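You operate a simulated robot arm through the tools that you are given. There is no shell and no other tool.

The job below is to be done with a simulated robot arm. You get a single attempt, and the scene is never put back.

JOB
Thread the web and bring it to 10 N.
Fine: lock the spindle first; carry the leader post low, in front of the green-capped roller, behind the yellow-capped one, in front of the red-capped one, into its yellow seat; shut the web clamp; turn the brake till the display shows 10 N.
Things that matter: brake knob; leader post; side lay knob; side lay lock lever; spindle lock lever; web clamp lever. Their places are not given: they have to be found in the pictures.

The check looks at the end state, three seconds after you hand in, the way a careful person would. Anything else that was tipped, shoved, dropped, spilled or broken makes it a failure.

ROBOT AND FRAMES
A 7-joint arm with a two-finger parallel gripper, fixed in place. Base frame: the origin is on the floor under the middle of its stand, x ahead of it, y to its left, z up. Lengths are in mm, angles in rad, forces in N, time in s.
It reaches about 1247 mm from its shoulder. Its first joint turns from -2.304 to 2.304 rad. Payload 3.91 kg.
The tool frame sits at the grasp point between the pads (the TCP): z along the fingers, y along the line on which they close. The tips reach 30 mm beyond it. Largest opening 110 mm; finger width 20, thickness 10; the body of the gripper, 48 by 112 mm, starts 55 mm behind the TCP.
Orientation is that of the tool frame in the base frame, as a unit quaternion [w, x, y, z]. With the fingers straight down and closing along the base's y, the tool's x points along the base's -x, its y along +y and its z along -z.

CONTROLS
- The arm moves only by the tool move_arm. Its argument "plan" is a list of rows, each an object of numbers (a shift or turn left out is 0, a gripper value left out holds the last): "dx", "dy", "dz": the shift along the base's x, y, z in mm; "wx", "wy", "wz": the turn, a rotation vector about the base's x, y, z in rad; "hand": the opening in per cent of the stroke, from 0 (shut) to 100 (fully open). In form: [{"dx": .., "dy": .., "dz": .., "wx": .., "wy": .., "wz": .., "hand": ..}, ...]. A call has 1 to 20 rows; each row is the pose to reach, as a shift and turn from the pose commanded when the call began. Each row takes 0.2 s and may step no farther than 50 mm and 0.15 rad from the row before; otherwise, or with a gripper value out of range, the whole call is refused. Where a pose cannot be reached the arm comes as near as it can. A force on the tool above 40 N (or 10 N above the force at the start of the call, whichever is more), or a blocked arm, ends the call early, and 0.2 s more pass. The fingers move at their own pace (about 108 mm/s each) and stop on an object; they squeeze with about 29 N. The grip force told is the motor's: it shows also when the fingers shut on nothing. Time passes only in rows, and 0.2 s behind the last, so rows that repeat a pose let the fingers close. The reply holds the time, the measured pose of the TCP, the force on the tool along the base axes, the opening and the grip force, in the units named above and with some noise, with the torque about the TCP (base axes, N m) and any sound that the robot's microphone picked up, and new pictures: "show" is both (left out), scene, wrist or none.
- Cameras (640 x 400 px; columns grow to the right, rows downward): "scene" is fixed at [51.6, 650.9, 1413.8]; the picture's right is [-0.15, -0.99, 0.00], its down [-0.79, 0.12, -0.60] and it looks along [0.60, -0.09, -0.80] (base axes); focal length 215 px, centre (320, 200). "wrist" rides on the gripper at [72, 17, -103] in the tool frame; the picture's right is [-0.23, 0.97, 0.00], its down [-0.76, -0.18, -0.62] and it looks along [-0.61, -0.14, 0.78] (tool axes); focal length 222 px, centre (320, 200).
- point_at(camera, pixels): there is no depth. For up to 12 entries [column, row, z] of the newest picture of that camera ("zoom" is the newest enlarged one), the place [x, y] in the base frame at which the ray of that pixel passes the height z, good to about 2 mm. The clock stands still meanwhile.
- close_up(camera, box): a new picture of the part [left, top, right, bottom] of that camera's present view, enlarged. The clock stands still meanwhile.
- hand_in(): hands the job in; it is judged then, once.

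Open the gripper and draw the arm clear of the work before you hand the job in, unless the task says otherwise.

The tools are called after ">>>" as a command line: name --argument value ..., lists and objects as JSON in quotes. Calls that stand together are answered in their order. move_arm: Moves the arm, as the interface text tells. Its arguments: {"type":"object","properties":{"plan":{"type":"array"},"show":{"type":"string","enum":["both","scene","wrist","none"]}},"required":["plan"]} The other tools are called the same way: point_at (camera, pixels) gives the place at which the rays of pixels pass given heights; close_up (camera, box) takes an enlarged picture of a part of a camera's view; hand_in () hands the job in.

At the start:

```text
clock: 0.0
position: [335.8, 445.3, 1154.7]
ee_rot: [0.0, 0.0, 1.0, 0.0]
force: [0.7, 0.3, -0.3]
ft_torque: [0.01, -0.02, -0.04]
opening: 110.3
gripper_force: 0.0
```

scene: 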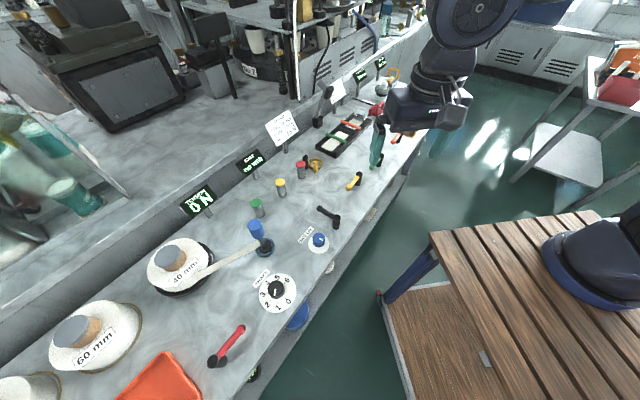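
wrist: 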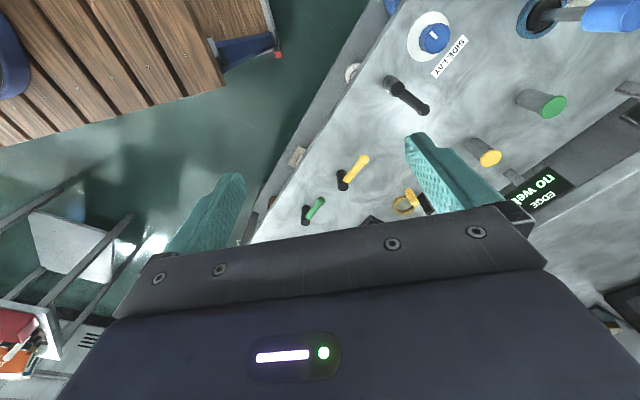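

The first pictures show the bench with rollers (green ~(257,205), yellow ~(280,185), red ~(300,167)), a blue leader post near (258,235), brake dial near (277,292), and several levers. I take enlarged pictures to identify them.

>>> close_up --camera "scene" --box '[200, 130, 400, 255]'

>>> close_up --camera "scene" --box '[140, 220, 360, 380]'

>>> close_up --camera "wrist" --box '[280, 0, 640, 240]'

>>> close_up --camera "scene" --box '[260, 60, 440, 190]'

```text
3.20 times, centred on (300, 192) of scene
```

zoom: 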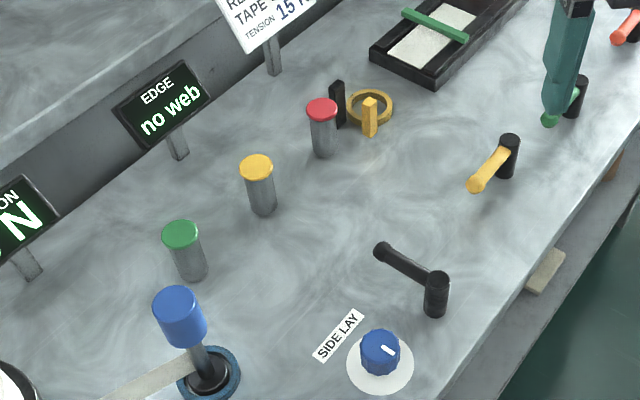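

```text
2.50 times, centred on (250, 300) of scene
```

zoom: 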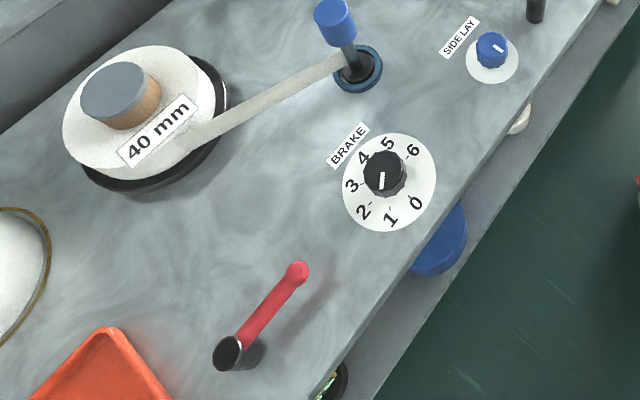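

```text
1.67 times, centred on (460, 120) of wrist
```

zoom: 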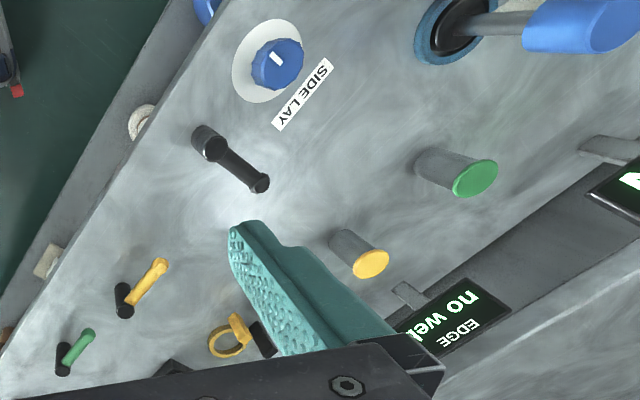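

```text
3.08 times, centred on (350, 125) of scene
```

zoom: 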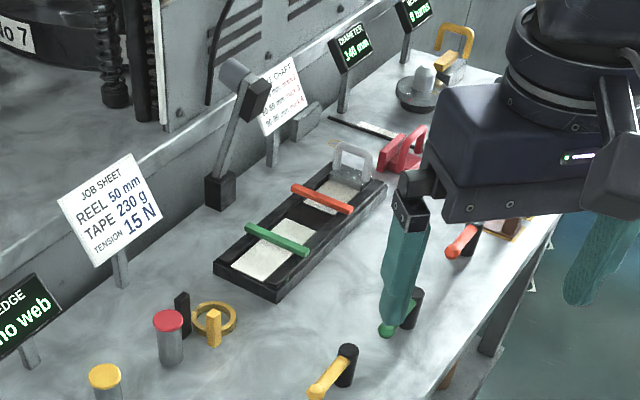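

I triangulate the bench height from features seen in both views: side-lay dial (scene (319,243) / wrist (429,37)), seat ring, yellow and green levers.

>>> point_at --camera "scene" --pixels '[[319, 243, 800], [319, 243, 900], [319, 243, 1000], [257, 203, 900], [257, 203, 1000], [280, 182, 900], [280, 182, 1000], [300, 164, 900], [300, 164, 1000]]'

>>> point_at --camera "wrist" --pixels '[[429, 36, 800], [429, 36, 900], [429, 36, 1000], [553, 106, 900], [553, 106, 1000], [490, 158, 900], [490, 158, 1000]]'

```text
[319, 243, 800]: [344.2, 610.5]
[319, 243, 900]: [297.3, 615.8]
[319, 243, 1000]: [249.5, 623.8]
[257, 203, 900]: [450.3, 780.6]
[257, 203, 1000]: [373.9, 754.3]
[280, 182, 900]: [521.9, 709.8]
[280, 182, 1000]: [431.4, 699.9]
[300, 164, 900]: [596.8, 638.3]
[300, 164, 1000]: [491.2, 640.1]
```

```text
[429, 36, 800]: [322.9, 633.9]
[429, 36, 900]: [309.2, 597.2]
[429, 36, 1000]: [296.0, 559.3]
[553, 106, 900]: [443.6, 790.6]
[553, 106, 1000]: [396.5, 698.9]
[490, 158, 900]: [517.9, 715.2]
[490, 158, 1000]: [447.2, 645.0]
```

The bench lies at about z≈855 and roller tops at ≈915. I now get base positions of all the features from the scene view, with guesses of the heights.

>>> point_at --camera "scene" --pixels '[[264, 250, 855], [255, 228, 950], [277, 293, 860], [213, 361, 890], [242, 328, 890], [336, 225, 855], [320, 208, 890], [357, 186, 855], [349, 187, 890], [315, 164, 855], [380, 163, 855], [180, 270, 870]]'

>>> point_at --camera "wrist" --pixels '[[543, 14, 855], [388, 80, 890], [423, 109, 890], [343, 183, 855], [362, 158, 890], [306, 215, 855], [318, 200, 890], [404, 201, 855]]'

>>> close_up --camera "scene" --box '[280, 140, 360, 190]'

>>> close_up --camera "scene" --box '[240, 250, 340, 320]'

>>> close_up --camera "scene" --box '[160, 170, 280, 250]'

```text
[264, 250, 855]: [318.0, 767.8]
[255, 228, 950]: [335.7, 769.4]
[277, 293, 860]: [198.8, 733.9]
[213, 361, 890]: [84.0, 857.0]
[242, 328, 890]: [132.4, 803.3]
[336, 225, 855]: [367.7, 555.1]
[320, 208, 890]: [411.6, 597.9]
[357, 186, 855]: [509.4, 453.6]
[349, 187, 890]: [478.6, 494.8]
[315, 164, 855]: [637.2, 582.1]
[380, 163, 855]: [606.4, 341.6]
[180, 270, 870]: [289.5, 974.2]
```

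```text
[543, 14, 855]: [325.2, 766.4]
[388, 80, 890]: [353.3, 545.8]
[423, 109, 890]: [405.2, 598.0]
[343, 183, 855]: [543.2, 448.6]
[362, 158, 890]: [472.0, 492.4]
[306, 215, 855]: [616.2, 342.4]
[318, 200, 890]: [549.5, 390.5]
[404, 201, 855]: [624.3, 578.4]
```

```text
8.00 times, centred on (320, 165) of scene
```

zoom: 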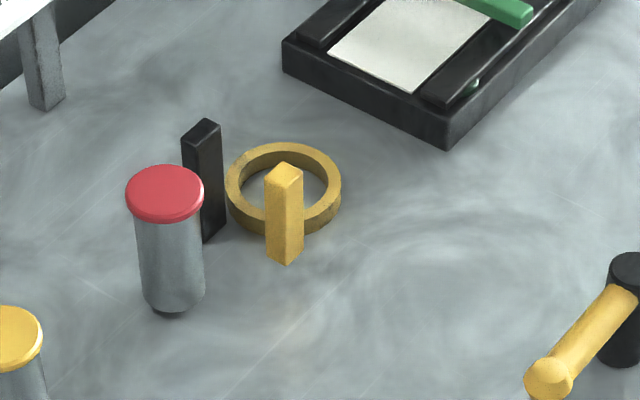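

```text
5.71 times, centred on (290, 285) of scene
```

zoom: 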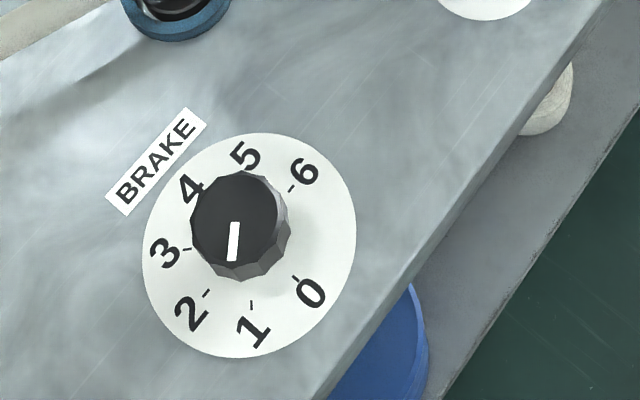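

```text
5.00 times, centred on (220, 210) of scene
```

zoom: 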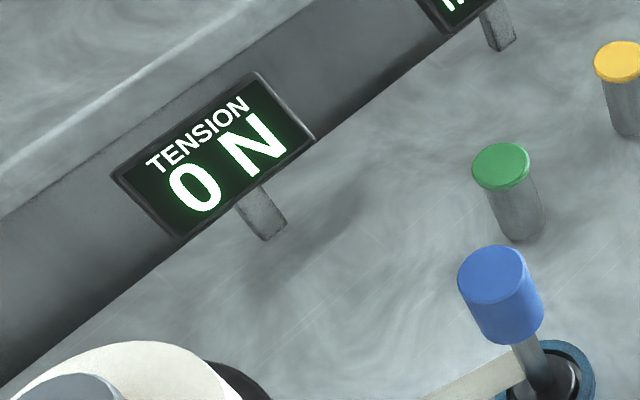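

The features are in a row along the bench's front edge, which runs along (0.7,−0.7): red lever near (110,830), brake knob ~(199,734), side-lay knob ~(328,612), black lever ~(365,550), yellow lever ~(515,452). I move the hand above the red lever, turned 45°, to look at it closely.

>>> move_arm --plan '[{"dx": -20, "dy": 35, "dz": 0, "wz": 0.08}, {"dx": -40, "dy": 70, "dz": 0, "wz": 0.16}, {"dx": -60, "dy": 105, "dz": 0, "wz": 0.24}, {"dx": -80, "dy": 140, "dz": 0, "wz": 0.32}, {"dx": -100, "dy": 175, "dz": 0, "wz": 0.4}, {"dx": -120, "dy": 210, "dz": 0, "wz": 0.48}, {"dx": -140, "dy": 245, "dz": 0, "wz": 0.56}, {"dx": -160, "dy": 280, "dz": 0, "wz": 0.64}, {"dx": -180, "dy": 315, "dz": 0, "wz": 0.72}, {"dx": -200, "dy": 345, "dz": 0, "wz": 0.785}, {"dx": -225, "dy": 375, "dz": -20, "wz": 0.785}, {"dx": -230, "dy": 380, "dz": -50, "wz": 0.785}]'

```text
clock: 2.6
position: [107.3, 823.3, 1105.1]
ee_rot: [0.0, -0.383, 0.924, 0.0]
force: [-0.8, 0.8, -0.2]
ft_torque: [0.02, -0.02, 0.03]
opening: 110.0
gripper_force: 0.0
```

scene: 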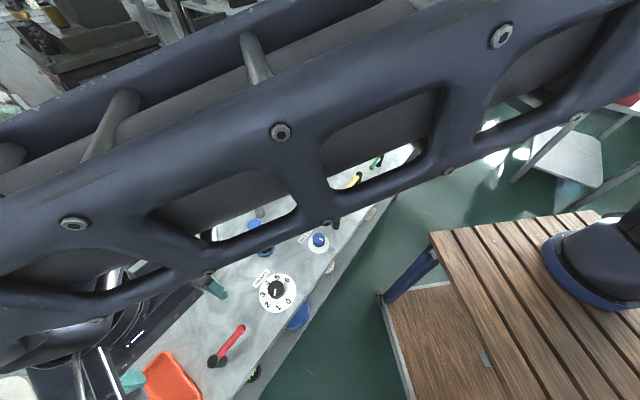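
wrist: 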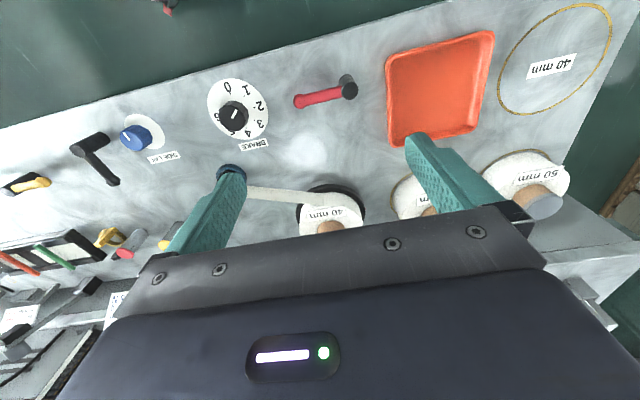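

This gives a nice overview of the bench's left half: red lever at (325,95), brake dial at (236,107), black lever (97,155), leader post at (230,172). I enlarge.

>>> close_up --camera "wrist" --box '[190, 60, 400, 190]'

>>> close_up --camera "wrist" --box '[0, 100, 200, 300]'

>>> point_at --camera "wrist" --pixels '[[348, 84, 890], [298, 101, 890], [236, 110, 858], [230, 172, 855], [330, 200, 860], [95, 140, 855], [113, 182, 890]]'

```text
3.05 times, centred on (295, 125) of wrist
```

zoom: 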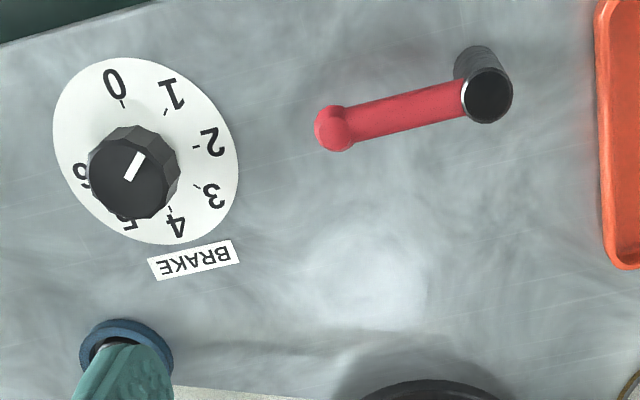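

```text
2.00 times, centred on (100, 200) of wrist
```

zoom: 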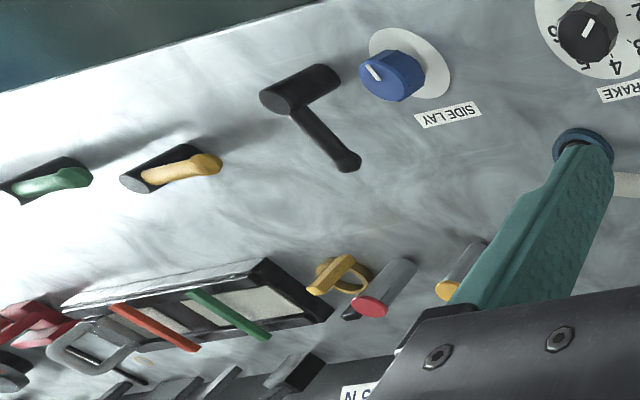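

```text
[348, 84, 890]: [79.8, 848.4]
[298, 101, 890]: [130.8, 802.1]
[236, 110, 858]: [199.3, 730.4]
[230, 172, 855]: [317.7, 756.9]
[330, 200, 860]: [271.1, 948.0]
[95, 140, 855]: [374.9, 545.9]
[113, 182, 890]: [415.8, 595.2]
```

The red lever's post is at about (80,848) and its ball end at (131,802), arm height ≈895, pointing along the bench (+u). I turn the hand so that its fingers close across the lever arm, and come a bit lower for a more accurate look.

>>> move_arm --plan '[{"wz": 0.14, "dx": 2, "dy": -1, "dz": -5}, {"wz": 0.28, "dx": 4, "dy": -2, "dz": -10}, {"wz": 0.42, "dx": 6, "dy": -3, "dz": -15}, {"wz": 0.56, "dx": 8, "dy": -4, "dz": -20}, {"wz": 0.7, "dx": 9, "dy": -5, "dz": -25}, {"wz": 0.84, "dx": 10, "dy": -6, "dz": -30}, {"wz": 0.98, "dx": 10, "dy": -7, "dz": -35}, {"wz": 1.12, "dx": 10, "dy": -8, "dz": -40}, {"wz": 1.26, "dx": 10, "dy": -9, "dz": -45}, {"wz": 1.4, "dx": 10, "dy": -10, "dz": -50}, {"wz": 1.5, "dx": 10, "dy": -10, "dz": -60}, {"wz": 1.571, "dx": 10, "dy": -10, "dz": -70}]'

```text
clock: 5.2
position: [115.5, 814.1, 1035.1]
ee_rot: [0.0, 0.924, -0.382, 0.0]
force: [0.0, 0.4, 0.7]
ft_torque: [0.0, 0.0, 0.01]
opening: 110.0
gripper_force: 0.1
```

scene: 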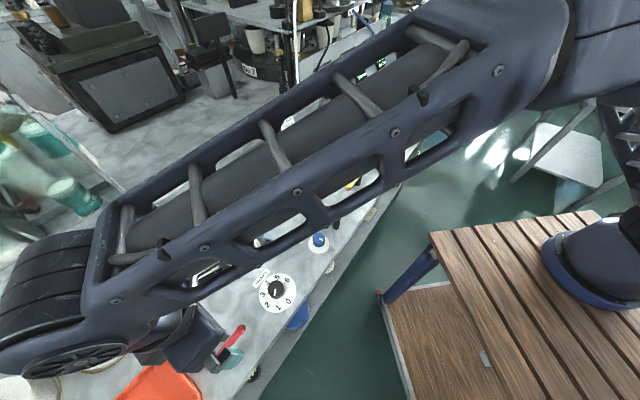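
wrist: 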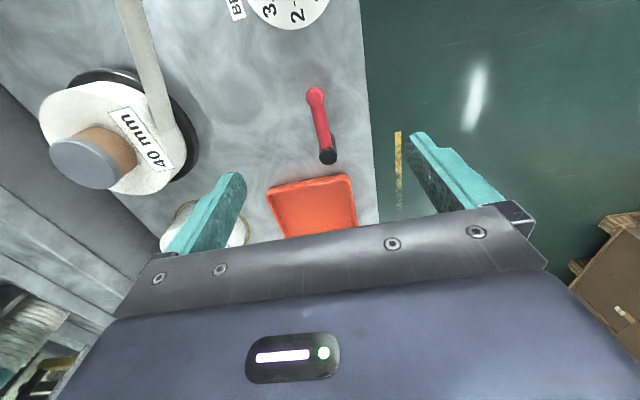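

The lever is seen between the fingers: ball at (316,92), post top (328,157). I compute their positions at several heights.

>>> close_up --camera "wrist" --box '[260, 60, 400, 190]'

>>> point_at --camera "wrist" --pixels '[[316, 92, 890], [316, 92, 900], [328, 157, 890], [328, 157, 910], [321, 120, 890], [321, 120, 900]]'

```text
3.08 times, centred on (330, 125) of wrist
```

zoom: 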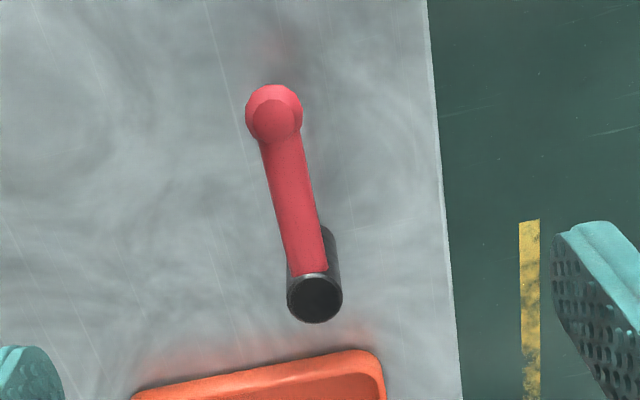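

```text
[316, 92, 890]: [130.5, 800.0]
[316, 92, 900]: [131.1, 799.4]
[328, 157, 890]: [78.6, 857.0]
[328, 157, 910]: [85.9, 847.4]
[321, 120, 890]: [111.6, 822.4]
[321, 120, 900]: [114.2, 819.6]
```

The pivot is at ≈(82,849), the ball at ≈(131,800). The TCP (116,815) is right above the arm's middle, so I descend 128 mm with the fingers astride and close.

>>> move_arm --plan '[{"dz": -30, "hand": 60}, {"dz": -60, "hand": 50}, {"dz": -90, "hand": 50}, {"dz": -110, "hand": 50}, {"dz": -128, "hand": 50}, {"dz": -128, "hand": 50}]'

```text
clock: 6.6
position: [115.9, 814.3, 908.3]
ee_rot: [0.0, 0.924, -0.382, -0.001]
force: [0.0, -0.8, -0.5]
ft_torque: [-0.03, 0.01, -0.03]
opening: 55.2
gripper_force: 0.1
```

scene: 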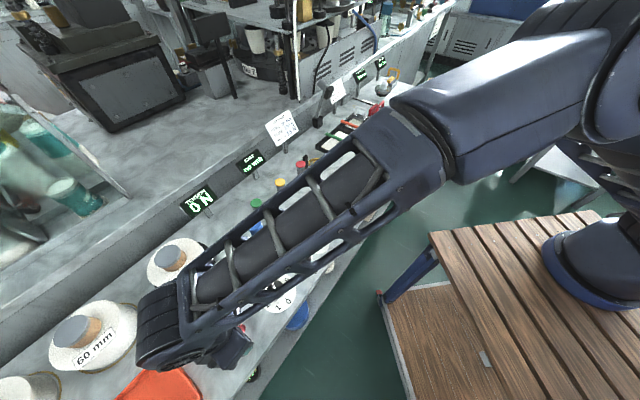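
wrist: 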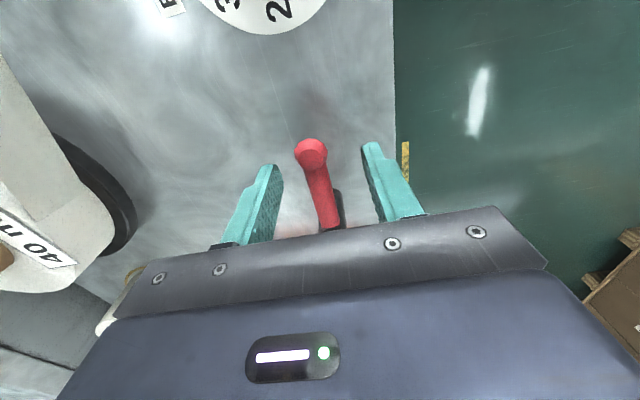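

The fingers stand astride the rod. I close on it.

>>> move_arm --plan '[{"hand": 0}, {"hand": 0}, {"hand": 0}]' --show "wrist"

```text
clock: 7.4
position: [117.7, 814.5, 907.2]
ee_rot: [0.0, 0.923, -0.384, 0.0]
force: [9.6, 19.9, -2.1]
ft_torque: [0.98, 0.48, -0.36]
opening: 14.4
gripper_force: 44.5
```

wrist: 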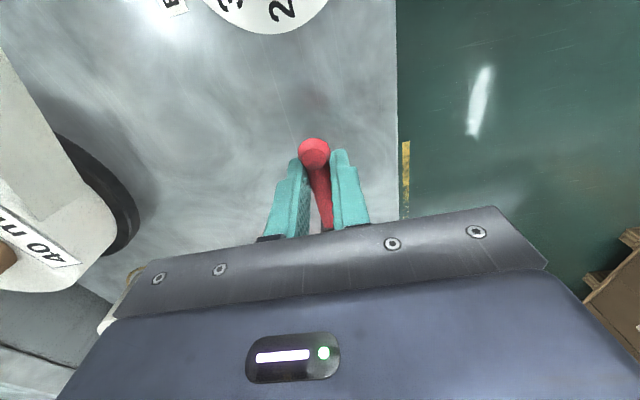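

The rod is gripped (opening 14.4), with ~22 N sideways reaction. I try a small turn about the pivot, counter-clockwise (ball toward the back), to feel whether it gives.

>>> move_arm --plan '[{"dx": 1.6, "dy": 1.75, "wz": 0.05}, {"dx": 3.2, "dy": 3.6, "wz": 0.1}, {"dx": 4.7, "dy": 5.4, "wz": 0.15}]' --show "wrist"

```text
clock: 8.2
position: [121.3, 821.1, 908.5]
ee_rot: [-0.001, 0.95, -0.313, 0.0]
force: [21.6, 10.1, 13.7]
ft_torque: [-0.1, -0.65, -1.11]
opening: 14.8
gripper_force: 44.9
```

wrist: 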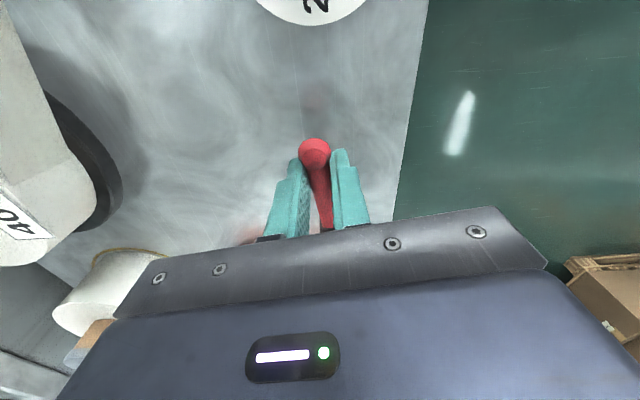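

The lever followed the hand counter-clockwise with little resistance (the torque and force nearly cancel about the pivot). I continue the arc, with the position slightly ahead of the turn.

>>> move_arm --plan '[{"dx": 3.7, "dy": 5.5, "wz": 0.1}, {"dx": 5.2, "dy": 8.8, "wz": 0.175}, {"dx": 6.7, "dy": 12.1, "wz": 0.25}, {"dx": 7.7, "dy": 15.5, "wz": 0.325}, {"dx": 8.6, "dy": 19.0, "wz": 0.4}, {"dx": 9.2, "dy": 22.5, "wz": 0.475}, {"dx": 9.5, "dy": 26.1, "wz": 0.55}]'

```text
clock: 9.8
position: [130.6, 846.8, 907.7]
ee_rot: [-0.001, 0.999, -0.043, 0.001]
force: [28.0, 16.6, 18.8]
ft_torque: [0.27, -0.37, -0.99]
opening: 15.5
gripper_force: 44.9
```

scene: 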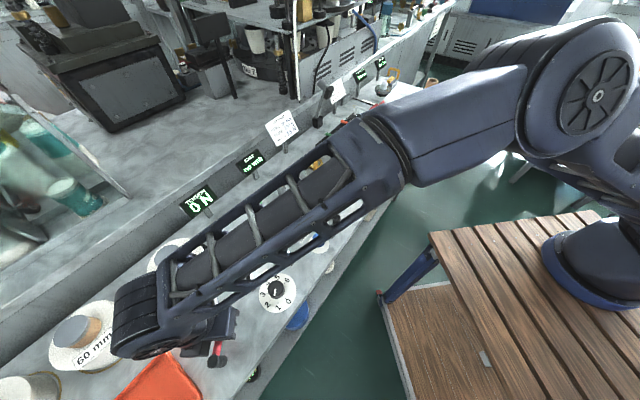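
wrist: 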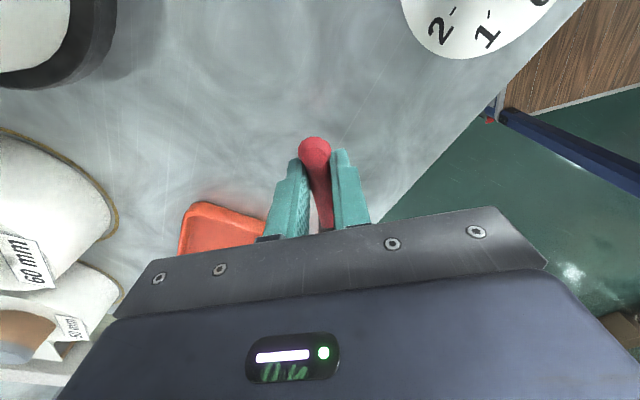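

The lever has turned ~40° and still moves. Before going on I check the orange tray's rim ((195,205)–(265,222)) for clearance with the fingers.

>>> point_at --camera "wrist" --pixels '[[195, 204, 860], [195, 204, 880], [265, 220, 860], [265, 220, 880], [183, 245, 860], [183, 245, 880], [230, 210, 870]]'

>>> close_up --camera "scene" --box '[100, 290, 260, 400]'

```text
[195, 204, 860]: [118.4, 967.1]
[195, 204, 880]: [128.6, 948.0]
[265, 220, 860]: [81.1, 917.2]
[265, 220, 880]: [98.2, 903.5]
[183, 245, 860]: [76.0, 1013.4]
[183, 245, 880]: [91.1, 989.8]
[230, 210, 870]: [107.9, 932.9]
```

```text
3.64 times, centred on (180, 345) of scene
```

zoom: 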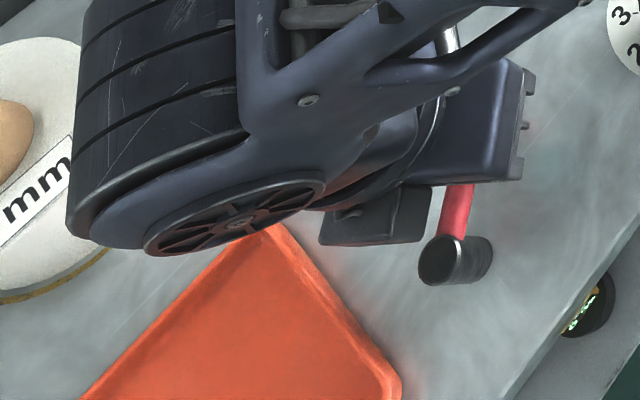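

I take the tray edge from the scene view as well.

>>> point_at --camera "scene" --pixels '[[166, 352, 860], [166, 352, 880], [185, 375, 860], [185, 375, 880], [201, 397, 860], [201, 397, 880]]'

```text
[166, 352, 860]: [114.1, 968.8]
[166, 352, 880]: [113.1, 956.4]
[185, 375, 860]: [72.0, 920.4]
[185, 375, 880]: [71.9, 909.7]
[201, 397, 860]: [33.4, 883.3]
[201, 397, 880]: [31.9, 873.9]
```

The tray's edge is at least ~35 mm beyond the pivot, so the fingers (17 mm half-width) clear it. I continue the arc toward 90°.

>>> move_arm --plan '[{"dx": 1.0, "dy": 4.5, "wz": 0.05}, {"dx": 1.4, "dy": 9.0, "wz": 0.13}, {"dx": 0.8, "dy": 13.5, "wz": 0.22}, {"dx": -0.3, "dy": 17.2, "wz": 0.3}, {"dx": -1.6, "dy": 20.7, "wz": 0.375}, {"dx": -3.1, "dy": 24.2, "wz": 0.45}]'

```text
clock: 11.2
position: [127.8, 869.5, 907.7]
ee_rot: [0.0, 0.983, 0.181, 0.0]
force: [19.9, -1.2, 13.2]
ft_torque: [-0.03, -0.03, 0.38]
opening: 14.6
gripper_force: 44.8
```

scene: 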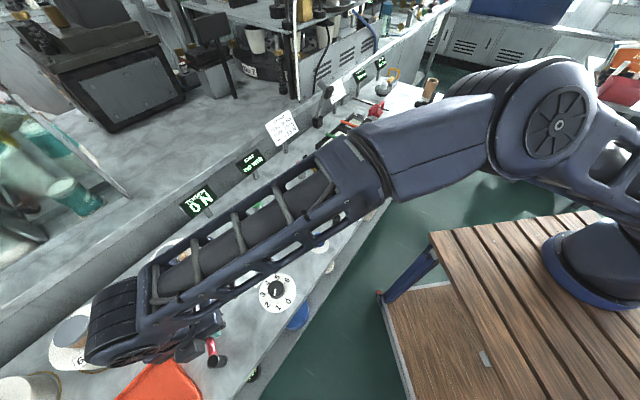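
wrist: 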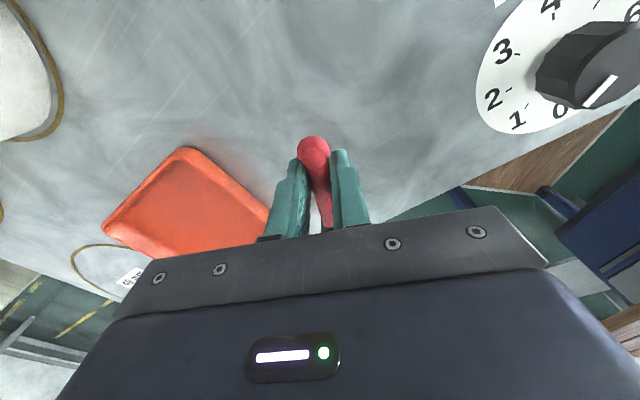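

Turned ~66°, still moving with light resistance. I continue to about 90° and look for a stop or a click.

>>> move_arm --plan '[{"dx": -1.9, "dy": 3.2, "wz": 0.075}, {"dx": -3.8, "dy": 6.4, "wz": 0.15}, {"dx": -6.1, "dy": 9.4, "wz": 0.225}, {"dx": -8.5, "dy": 12.3, "wz": 0.3}, {"dx": -10.3, "dy": 14.0, "wz": 0.35}, {"dx": -12.1, "dy": 15.7, "wz": 0.4}, {"dx": -12.1, "dy": 15.7, "wz": 0.4}]'

```text
clock: 12.8
position: [116.1, 887.1, 906.8]
ee_rot: [0.0, 0.928, 0.373, 0.001]
force: [30.0, 4.6, 6.6]
ft_torque: [0.55, -0.88, 0.92]
opening: 14.6
gripper_force: 45.0
```

scene: 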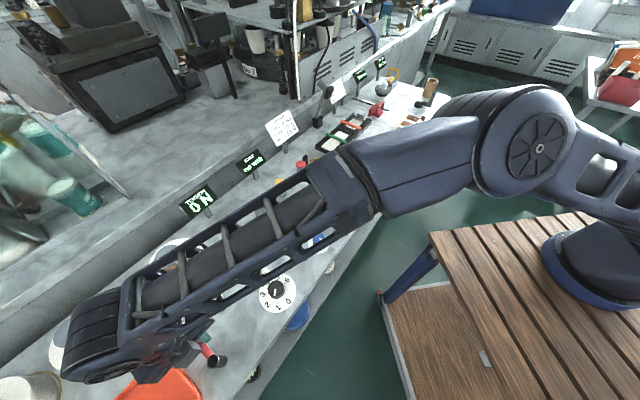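
wrist: 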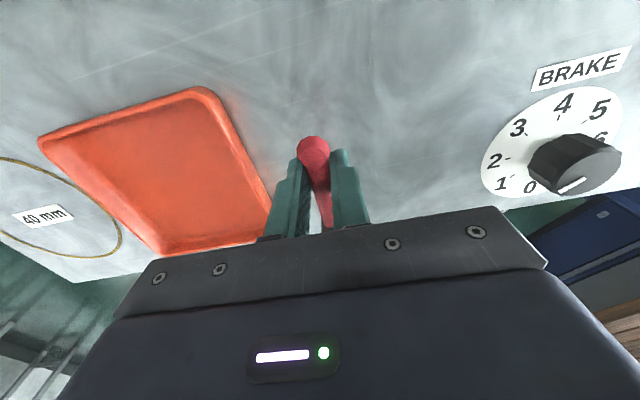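

The lever is now at ~89° with net torque about the pivot still near zero. I ease a little farther to find the end stop.

>>> move_arm --plan '[{"dx": 0.4, "dy": -0.3, "wz": 0.03}, {"dx": -0.5, "dy": 0.5, "wz": 0.07}, {"dx": -1.5, "dy": 1.3, "wz": 0.1}]' --show "wrist"

```text
clock: 13.6
position: [115.8, 886.4, 908.2]
ee_rot: [0.001, 0.908, 0.419, 0.0]
force: [29.3, -6.4, 2.8]
ft_torque: [0.07, -0.62, -0.96]
opening: 15.7
gripper_force: 45.3
```

wrist: 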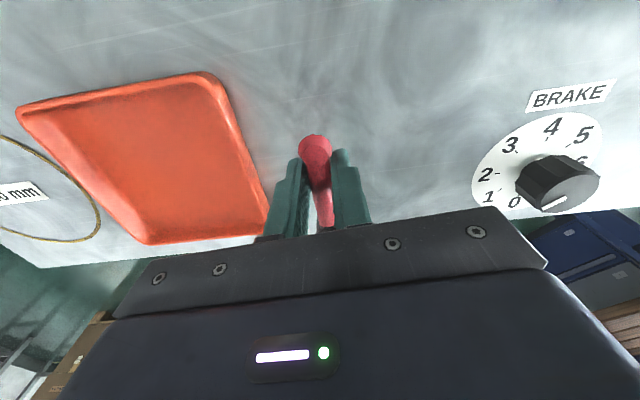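

Now the net torque about the pivot jumps (~2.2 N m) and the hand no longer follows: the end stop at ~90°. I relax slightly, open and rise.

>>> move_arm --plan '[{"dx": 1.5, "dy": -1.3, "wz": -0.06}, {"dx": 1.5, "dy": -1.3, "wz": -0.06, "hand": 40}, {"dx": 1.5, "dy": -1.3, "wz": -0.06, "hand": 50}, {"dx": 1.5, "dy": -1.3, "dz": 25, "wz": -0.06, "hand": 50}, {"dx": 1.5, "dy": -1.3, "dz": 60, "wz": -0.06, "hand": 60}, {"dx": 1.5, "dy": -1.3, "dz": 105, "wz": -0.06, "hand": 60}, {"dx": 1.5, "dy": -1.3, "dz": 150, "wz": -0.06, "hand": 60}]'

```text
clock: 15.2
position: [114.6, 886.5, 1057.0]
ee_rot: [0.0, 0.92, 0.391, -0.001]
force: [-0.1, 0.2, -0.1]
ft_torque: [-0.03, 0.05, -0.01]
opening: 65.8
gripper_force: 0.1
```

scene: 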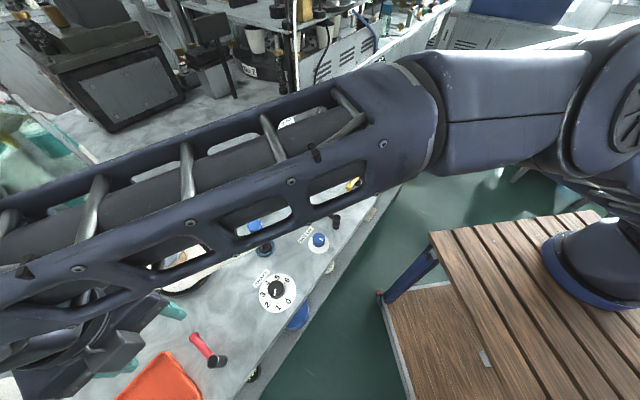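
wrist: 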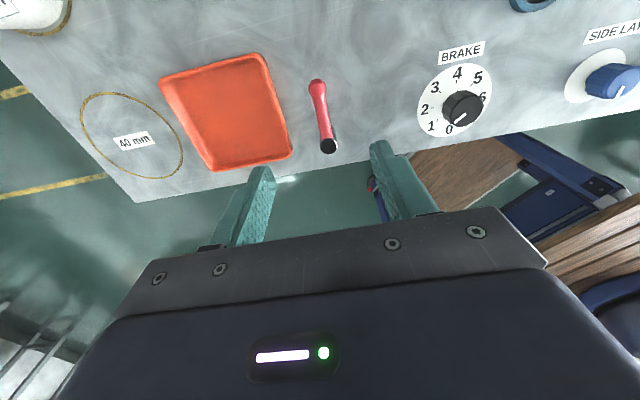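

The red lever now points to the back, perpendicular to the bench. Next I compute the seat, jaws, rollers and handle positions from the fixed scene camera.

>>> point_at --camera "scene" --pixels '[[305.6, 169.5, 855], [305.6, 156, 900], [315.9, 172.7, 855], [315.6, 161.5, 900], [315.4, 163.75, 862], [257, 203, 915], [280, 182, 915], [300.5, 163.5, 915], [264, 248, 860], [257, 226, 950], [253, 223, 970]]'

>>> move_arm --plan '[{"wz": -0.14, "dx": 3, "dy": -3, "dz": 10}, {"wz": -0.28, "dx": 6, "dy": -6, "dz": 20}, {"wz": -0.42, "dx": 12, "dy": -9, "dz": 25}, {"wz": -0.56, "dx": 20, "dy": -15, "dz": 25}, {"wz": -0.7, "dx": 30, "dy": -20, "dz": 25}, {"wz": -0.84, "dx": 40, "dy": -30, "dz": 25}, {"wz": -0.98, "dx": 55, "dy": -40, "dz": 25}, {"wz": -1.12, "dx": 70, "dy": -50, "dz": 25}, {"wz": -1.26, "dx": 85, "dy": -60, "dz": 25}, {"wz": -1.4, "dx": 100, "dy": -70, "dz": 25}, {"wz": -1.54, "dx": 115, "dy": -80, "dz": 25}, {"wz": -1.68, "dx": 130, "dy": -90, "dz": 25}, {"wz": -1.82, "dx": 145, "dy": -100, "dz": 25}, {"wz": -1.96, "dx": 160, "dy": -110, "dz": 25}, {"wz": -2.1, "dx": 175, "dy": -115, "dz": 25}, {"wz": -2.24, "dx": 190, "dy": -120, "dz": 25}, {"wz": -2.38, "dx": 205, "dy": -120, "dz": 25}, {"wz": -2.52, "dx": 205, "dy": -120, "dz": 25}, {"wz": -2.66, "dx": 205, "dy": -120, "dz": 25}, {"wz": -2.8, "dx": 205, "dy": -120, "dz": 25}]' --show "both"

```text
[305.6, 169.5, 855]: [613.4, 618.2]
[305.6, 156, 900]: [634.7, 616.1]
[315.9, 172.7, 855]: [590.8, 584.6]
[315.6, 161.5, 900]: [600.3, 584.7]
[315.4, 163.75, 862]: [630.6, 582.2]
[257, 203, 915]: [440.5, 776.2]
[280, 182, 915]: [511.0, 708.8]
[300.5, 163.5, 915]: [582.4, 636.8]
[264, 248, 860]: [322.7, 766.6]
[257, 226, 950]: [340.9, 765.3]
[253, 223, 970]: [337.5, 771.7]
```

```text
clock: 19.4
position: [319.9, 766.4, 1083.3]
ee_rot: [0.0, -0.541, 0.841, 0.0]
force: [-0.1, 0.4, 0.7]
ft_torque: [-0.02, 0.0, -0.01]
opening: 66.2
gripper_force: 0.0
```

scene: 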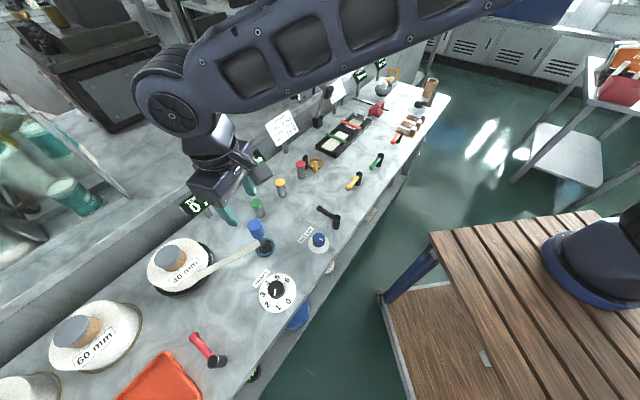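
wrist: 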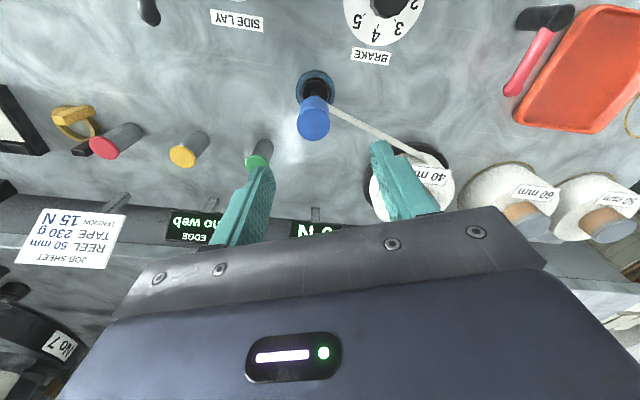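

The wrist view now shows the blue post (handle top ≈(314,122), base cup ≈(315,85)) and all three rollers. I enlarge for precise pixel positions in both cameras.

>>> close_up --camera "wrist" --box '[260, 60, 380, 160]'

>>> close_up --camera "scene" --box '[230, 205, 310, 265]'

>>> close_up --camera "wrist" --box '[20, 80, 280, 200]'

```text
4.00 times, centred on (320, 110) of wrist
```

zoom: 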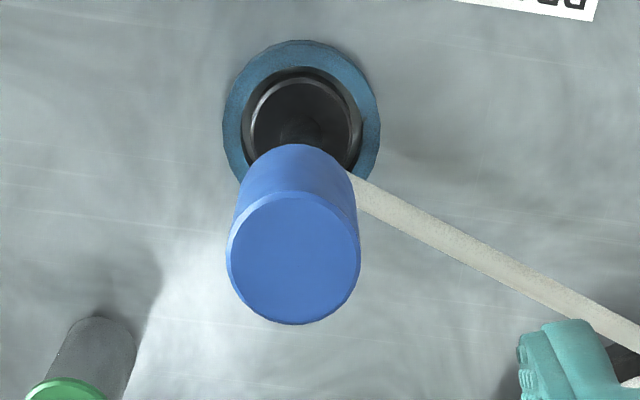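

```text
6.67 times, centred on (270, 235) of scene
```

zoom: 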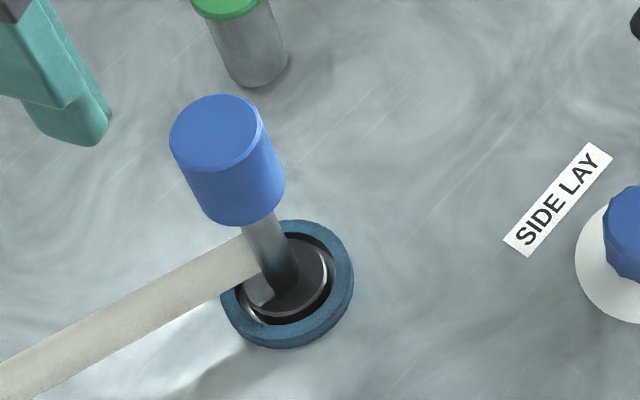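

```text
2.46 times, centred on (150, 140) of wrist
```

zoom: 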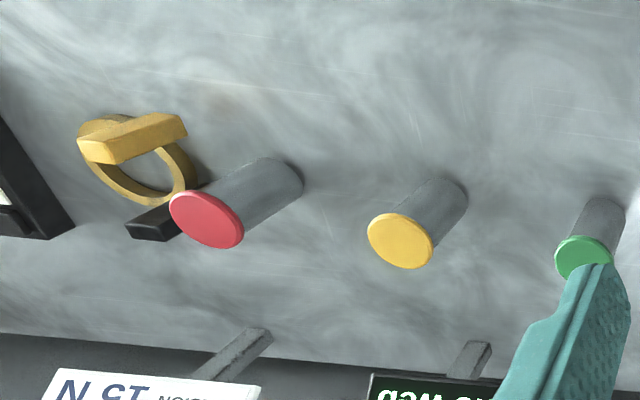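

I triangulate the handle top (wrist (313.5,124.5), scene (253.9,225.7)) and the ring (wrist (315.2,88.7), scene (265,247)).

>>> point_at --camera "wrist" --pixels '[[313.5, 124.5, 940], [313.5, 124.5, 960], [313.5, 124.5, 980], [315.2, 88.7, 855], [315.2, 88.7, 865], [257.5, 162, 915], [183, 155.5, 915], [104, 147, 915], [74, 115, 900], [83, 151, 900]]'

>>> point_at --camera "scene" --pixels '[[253.9, 225.7, 940], [253.9, 225.7, 960], [253.9, 225.7, 980], [265, 247, 855], [265, 247, 865]]'

```text
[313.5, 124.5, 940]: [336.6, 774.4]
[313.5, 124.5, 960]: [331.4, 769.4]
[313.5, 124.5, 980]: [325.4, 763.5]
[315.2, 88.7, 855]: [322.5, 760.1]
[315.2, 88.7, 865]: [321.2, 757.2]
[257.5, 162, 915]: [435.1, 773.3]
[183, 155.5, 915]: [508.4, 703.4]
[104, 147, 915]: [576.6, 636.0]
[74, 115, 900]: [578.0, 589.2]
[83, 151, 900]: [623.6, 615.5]
```

```text
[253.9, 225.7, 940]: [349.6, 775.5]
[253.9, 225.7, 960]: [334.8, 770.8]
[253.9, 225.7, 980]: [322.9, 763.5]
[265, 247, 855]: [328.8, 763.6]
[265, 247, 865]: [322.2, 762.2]
```

The post is at about (325,763), handle ≈35 mm across, from ≈925 to ≈970 high. Before taking it I want a precise view of the seat, clamp jaws (≈(592,585) and ≈(614,618)) and rollers, so I move the empty hand above the seat.

>>> move_arm --plan '[{"dx": 20, "dy": -15, "dz": 20, "wz": -0.05}, {"dx": 50, "dy": -30, "dz": 30, "wz": -0.1}, {"dx": 85, "dy": -50, "dz": 30, "wz": -0.15}, {"dx": 120, "dy": -70, "dz": 30, "wz": -0.2}, {"dx": 155, "dy": -90, "dz": 30, "wz": -0.25}, {"dx": 190, "dy": -110, "dz": 30, "wz": -0.3}, {"dx": 225, "dy": -125, "dz": 30, "wz": -0.36}, {"dx": 260, "dy": -140, "dz": 30, "wz": -0.36}, {"dx": 290, "dy": -150, "dz": 20, "wz": -0.36}, {"dx": 320, "dy": -152, "dz": 0, "wz": -0.36}]'

```text
clock: 21.6
position: [641.2, 612.2, 1081.2]
ee_rot: [0.0, -0.383, 0.924, -0.001]
force: [-0.9, -0.3, 0.3]
ft_torque: [-0.02, -0.03, -0.03]
opening: 66.0
gripper_force: 0.1
```

scene: 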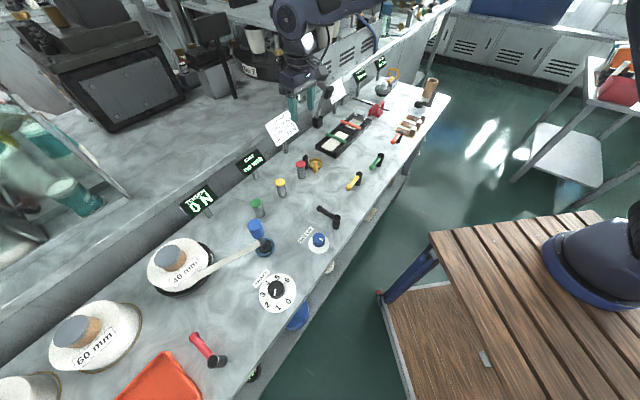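
wrist: 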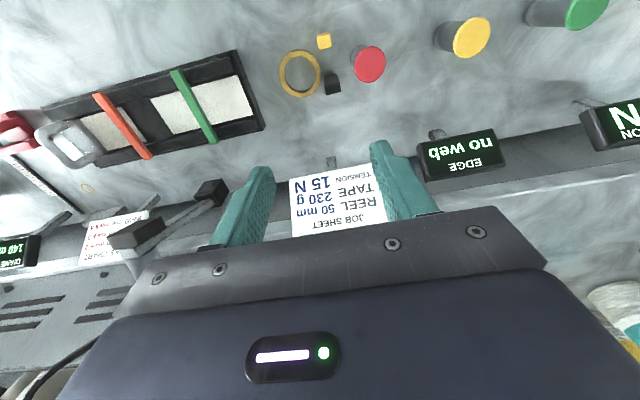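

Now the seat ring (299,73), yellow jaw (323,40), black jaw (333,83) and red roller (368,63) are seen nearly from above. I enlarge.

>>> close_up --camera "wrist" --box '[260, 20, 420, 120]'

>>> close_up --camera "wrist" --box '[400, 0, 640, 150]'

```text
4.00 times, centred on (340, 70) of wrist
```

zoom: 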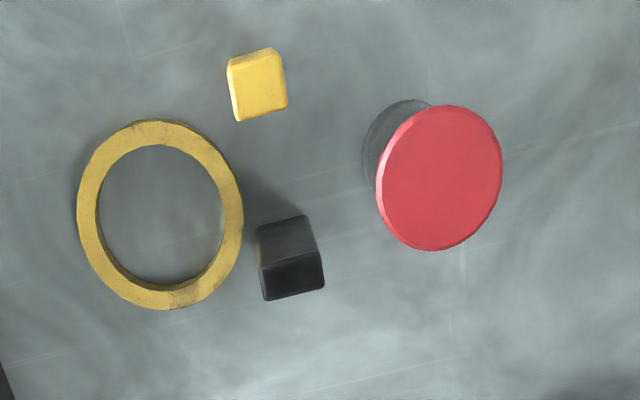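

```text
2.67 times, centred on (520, 75) of wrist
```

zoom: 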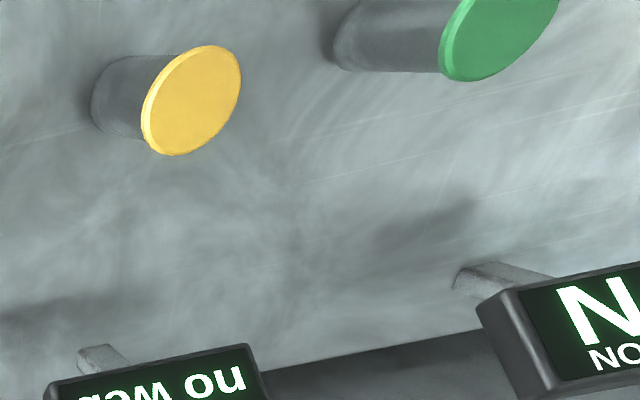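

I measure the jaw gap, ring and roller positions from this near-overhead view.

>>> point_at --camera "wrist" --pixels '[[300, 73.5, 858], [280.5, 70, 858], [320, 76, 858], [325, 41, 915], [320, 50.5, 915], [331.5, 47.5, 915], [324, 74.5, 855], [338, 73, 855], [333.5, 90, 915], [325, 84.5, 915], [340, 83.5, 915], [370, 64.5, 915]]'

>>> point_at --camera "wrist" --pixels '[[354, 64, 918], [385.5, 64, 918], [472, 37, 915], [583, 11, 915], [364, 60, 855], [446, 40, 855], [325, 94.5, 915], [341, 92, 915], [324, 74.5, 915], [338, 73, 915], [317.5, 36, 915], [329, 32.5, 915]]'

```text
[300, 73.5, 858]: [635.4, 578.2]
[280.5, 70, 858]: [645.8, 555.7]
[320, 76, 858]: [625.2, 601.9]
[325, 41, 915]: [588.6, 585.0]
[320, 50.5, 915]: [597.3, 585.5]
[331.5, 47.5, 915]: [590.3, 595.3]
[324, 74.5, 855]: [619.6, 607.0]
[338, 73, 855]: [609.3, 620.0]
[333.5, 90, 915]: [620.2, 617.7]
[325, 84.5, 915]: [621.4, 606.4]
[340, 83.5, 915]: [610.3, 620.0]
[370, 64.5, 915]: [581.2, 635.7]
```

```text
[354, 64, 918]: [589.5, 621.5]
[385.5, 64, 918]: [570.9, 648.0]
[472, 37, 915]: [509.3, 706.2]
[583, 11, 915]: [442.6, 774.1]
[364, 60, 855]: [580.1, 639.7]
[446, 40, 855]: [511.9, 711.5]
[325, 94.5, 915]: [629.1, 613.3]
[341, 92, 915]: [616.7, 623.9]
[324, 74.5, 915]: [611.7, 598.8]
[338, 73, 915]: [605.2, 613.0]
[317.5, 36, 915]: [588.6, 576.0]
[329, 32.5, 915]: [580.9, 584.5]
```

The jaws (tops ≈910, inner faces v≈837 and v≈868) and ring centre ≈(635.5,579) are known roughly. I want a lower-angle view of the jaws and ring from the front to judge heights and gap, so I draw back and tilt the hand.

>>> move_arm --plan '[{"dx": -30, "dy": -25, "dz": 0}, {"dx": -60, "dy": -50, "dz": 0}, {"dx": -97, "dy": -81, "dz": 0}, {"dx": -97, "dy": -81, "dz": -20, "wx": 0.07, "wy": -0.07}, {"dx": -97, "dy": -81, "dz": -40, "wx": 0.14, "wy": -0.14}, {"dx": -97, "dy": -81, "dz": -60, "wx": 0.21, "wy": -0.21}, {"dx": -97, "dy": -81, "dz": -85, "wx": 0.28, "wy": -0.28}, {"dx": -97, "dy": -81, "dz": -110, "wx": 0.35, "wy": -0.35}, {"dx": -97, "dy": -81, "dz": -130, "wx": 0.35, "wy": -0.35}]'

```text
clock: 23.6
position: [544.7, 533.3, 952.6]
ee_rot: [0.227, -0.372, 0.895, 0.094]
force: [0.6, -0.1, 0.8]
ft_torque: [0.01, -0.02, -0.03]
opening: 65.9
gripper_force: 0.1
```

scene: 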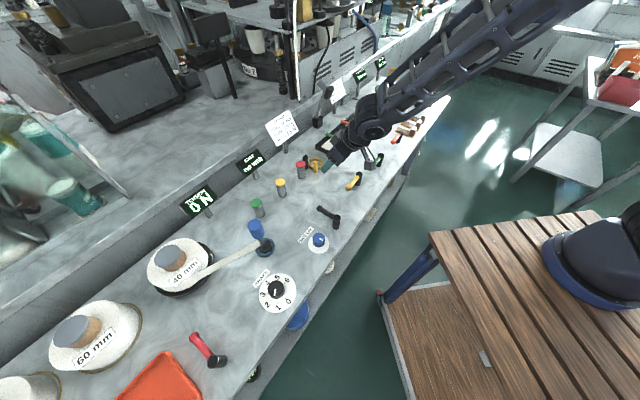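
wrist: 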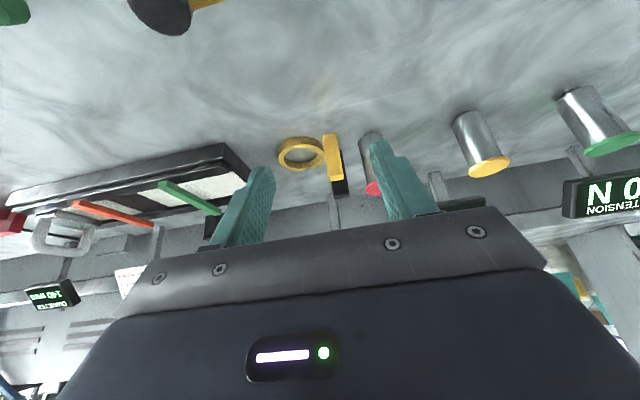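

>>> close_up --camera "wrist" --box '[250, 110, 410, 210]'

>>> close_up --camera "scene" --box '[240, 190, 300, 265]'

```text
4.00 times, centred on (330, 160) of wrist
```

zoom: 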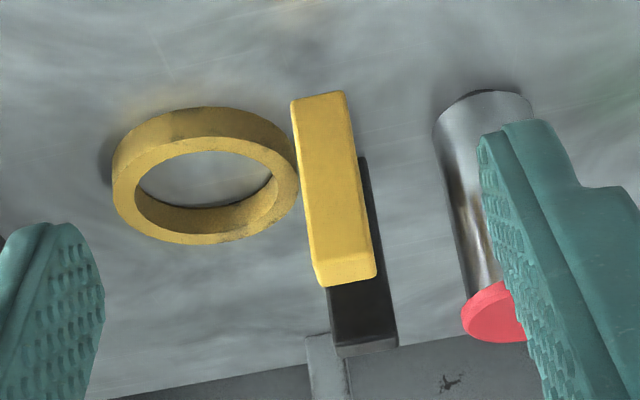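

```text
5.33 times, centred on (270, 228) of scene
```

zoom: 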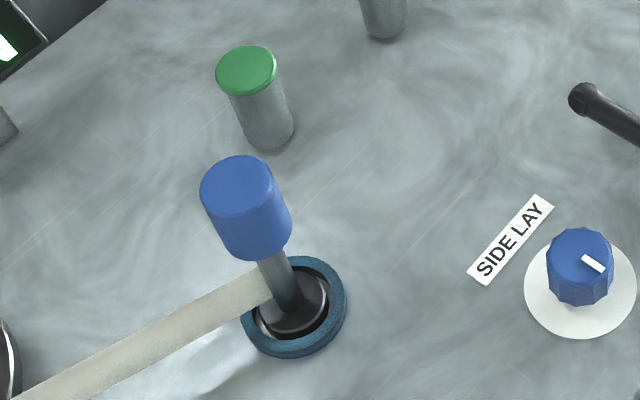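

The jaws stand ≈55 mm tall, the ring ≈13 mm. I check the sign feet behind the rollers (scene ~(207,213), (256,179), (285,152)) for clearance of the path behind the yellow roller.

>>> point_at --camera "scene" --pixels '[[211, 215, 855], [257, 178, 855], [286, 152, 855], [185, 213, 940], [214, 190, 940], [238, 165, 960], [263, 158, 940], [268, 127, 1000], [299, 128, 960]]'

>>> close_up --camera "scene" --box '[170, 100, 310, 230]'

```text
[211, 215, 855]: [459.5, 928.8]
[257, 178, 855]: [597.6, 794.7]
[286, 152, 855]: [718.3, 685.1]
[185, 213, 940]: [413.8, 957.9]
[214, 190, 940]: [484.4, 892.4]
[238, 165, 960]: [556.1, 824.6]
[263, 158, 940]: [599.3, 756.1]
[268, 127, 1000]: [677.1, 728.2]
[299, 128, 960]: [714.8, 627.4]
```

```text
3.08 times, centred on (240, 165) of scene
```

zoom: 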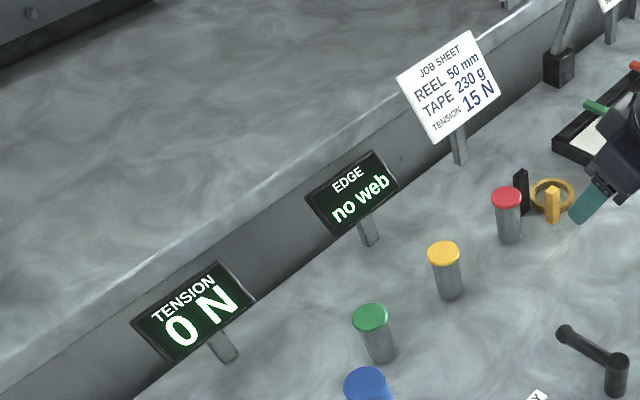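

Sign feet are at v≈983 mm, well behind the path. I return: raise, untilt, and go above the leader post with open fingers.

>>> move_arm --plan '[{"dz": 25, "wx": -0.07, "wy": 0.07}, {"dz": 50, "wx": -0.14, "wy": 0.14}, {"dz": 75, "wx": -0.21, "wy": 0.21}, {"dz": 100, "wx": -0.28, "wy": 0.28, "hand": 80}, {"dx": -20, "dy": 20, "dz": 110, "wx": -0.35, "wy": 0.35, "hand": 80}, {"dx": -50, "dy": 53, "dz": 110, "wx": -0.35, "wy": 0.35, "hand": 80}, {"dx": -80, "dy": 85, "dz": 110, "wx": -0.35, "wy": 0.35, "hand": 80}, {"dx": -110, "dy": 117, "dz": 110, "wx": -0.35, "wy": 0.35, "hand": 80}, {"dx": -140, "dy": 148, "dz": 110, "wx": -0.35, "wy": 0.35, "hand": 80}, {"dx": -170, "dy": 180, "dz": 110, "wx": -0.35, "wy": 0.35, "hand": 80}, {"dx": -200, "dy": 212, "dz": 110, "wx": -0.35, "wy": 0.35, "hand": 80}, {"dx": -217, "dy": 230, "dz": 110, "wx": -0.35, "wy": 0.35, "hand": 80}, {"dx": -217, "dy": 230, "dz": 100, "wx": -0.35, "wy": 0.35, "hand": 80}]'

```text
clock: 26.4
position: [326.8, 763.7, 1052.7]
ee_rot: [-0.001, -0.382, 0.924, 0.001]
force: [0.2, -0.5, 0.2]
ft_torque: [0.0, 0.0, -0.02]
opening: 88.2
gripper_force: 0.0
```

scene: 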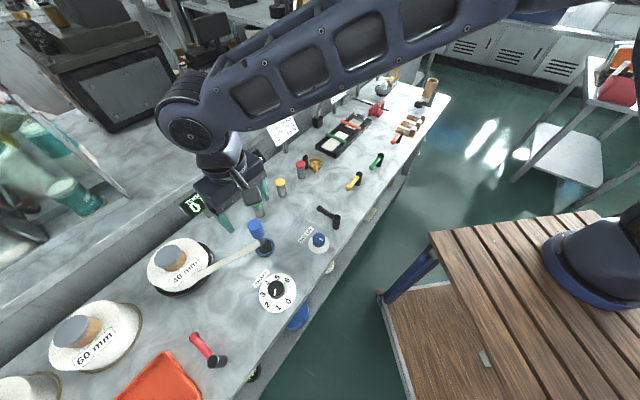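
wrist: 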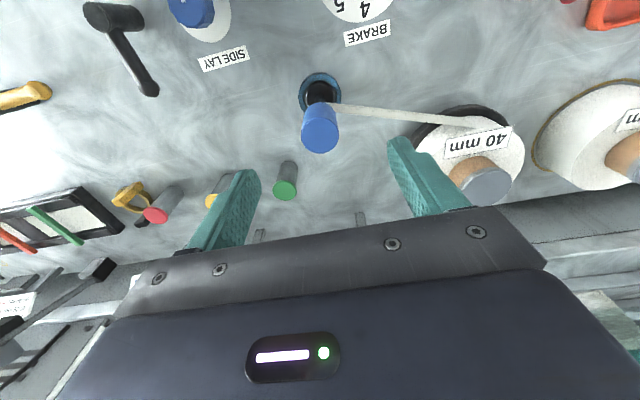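

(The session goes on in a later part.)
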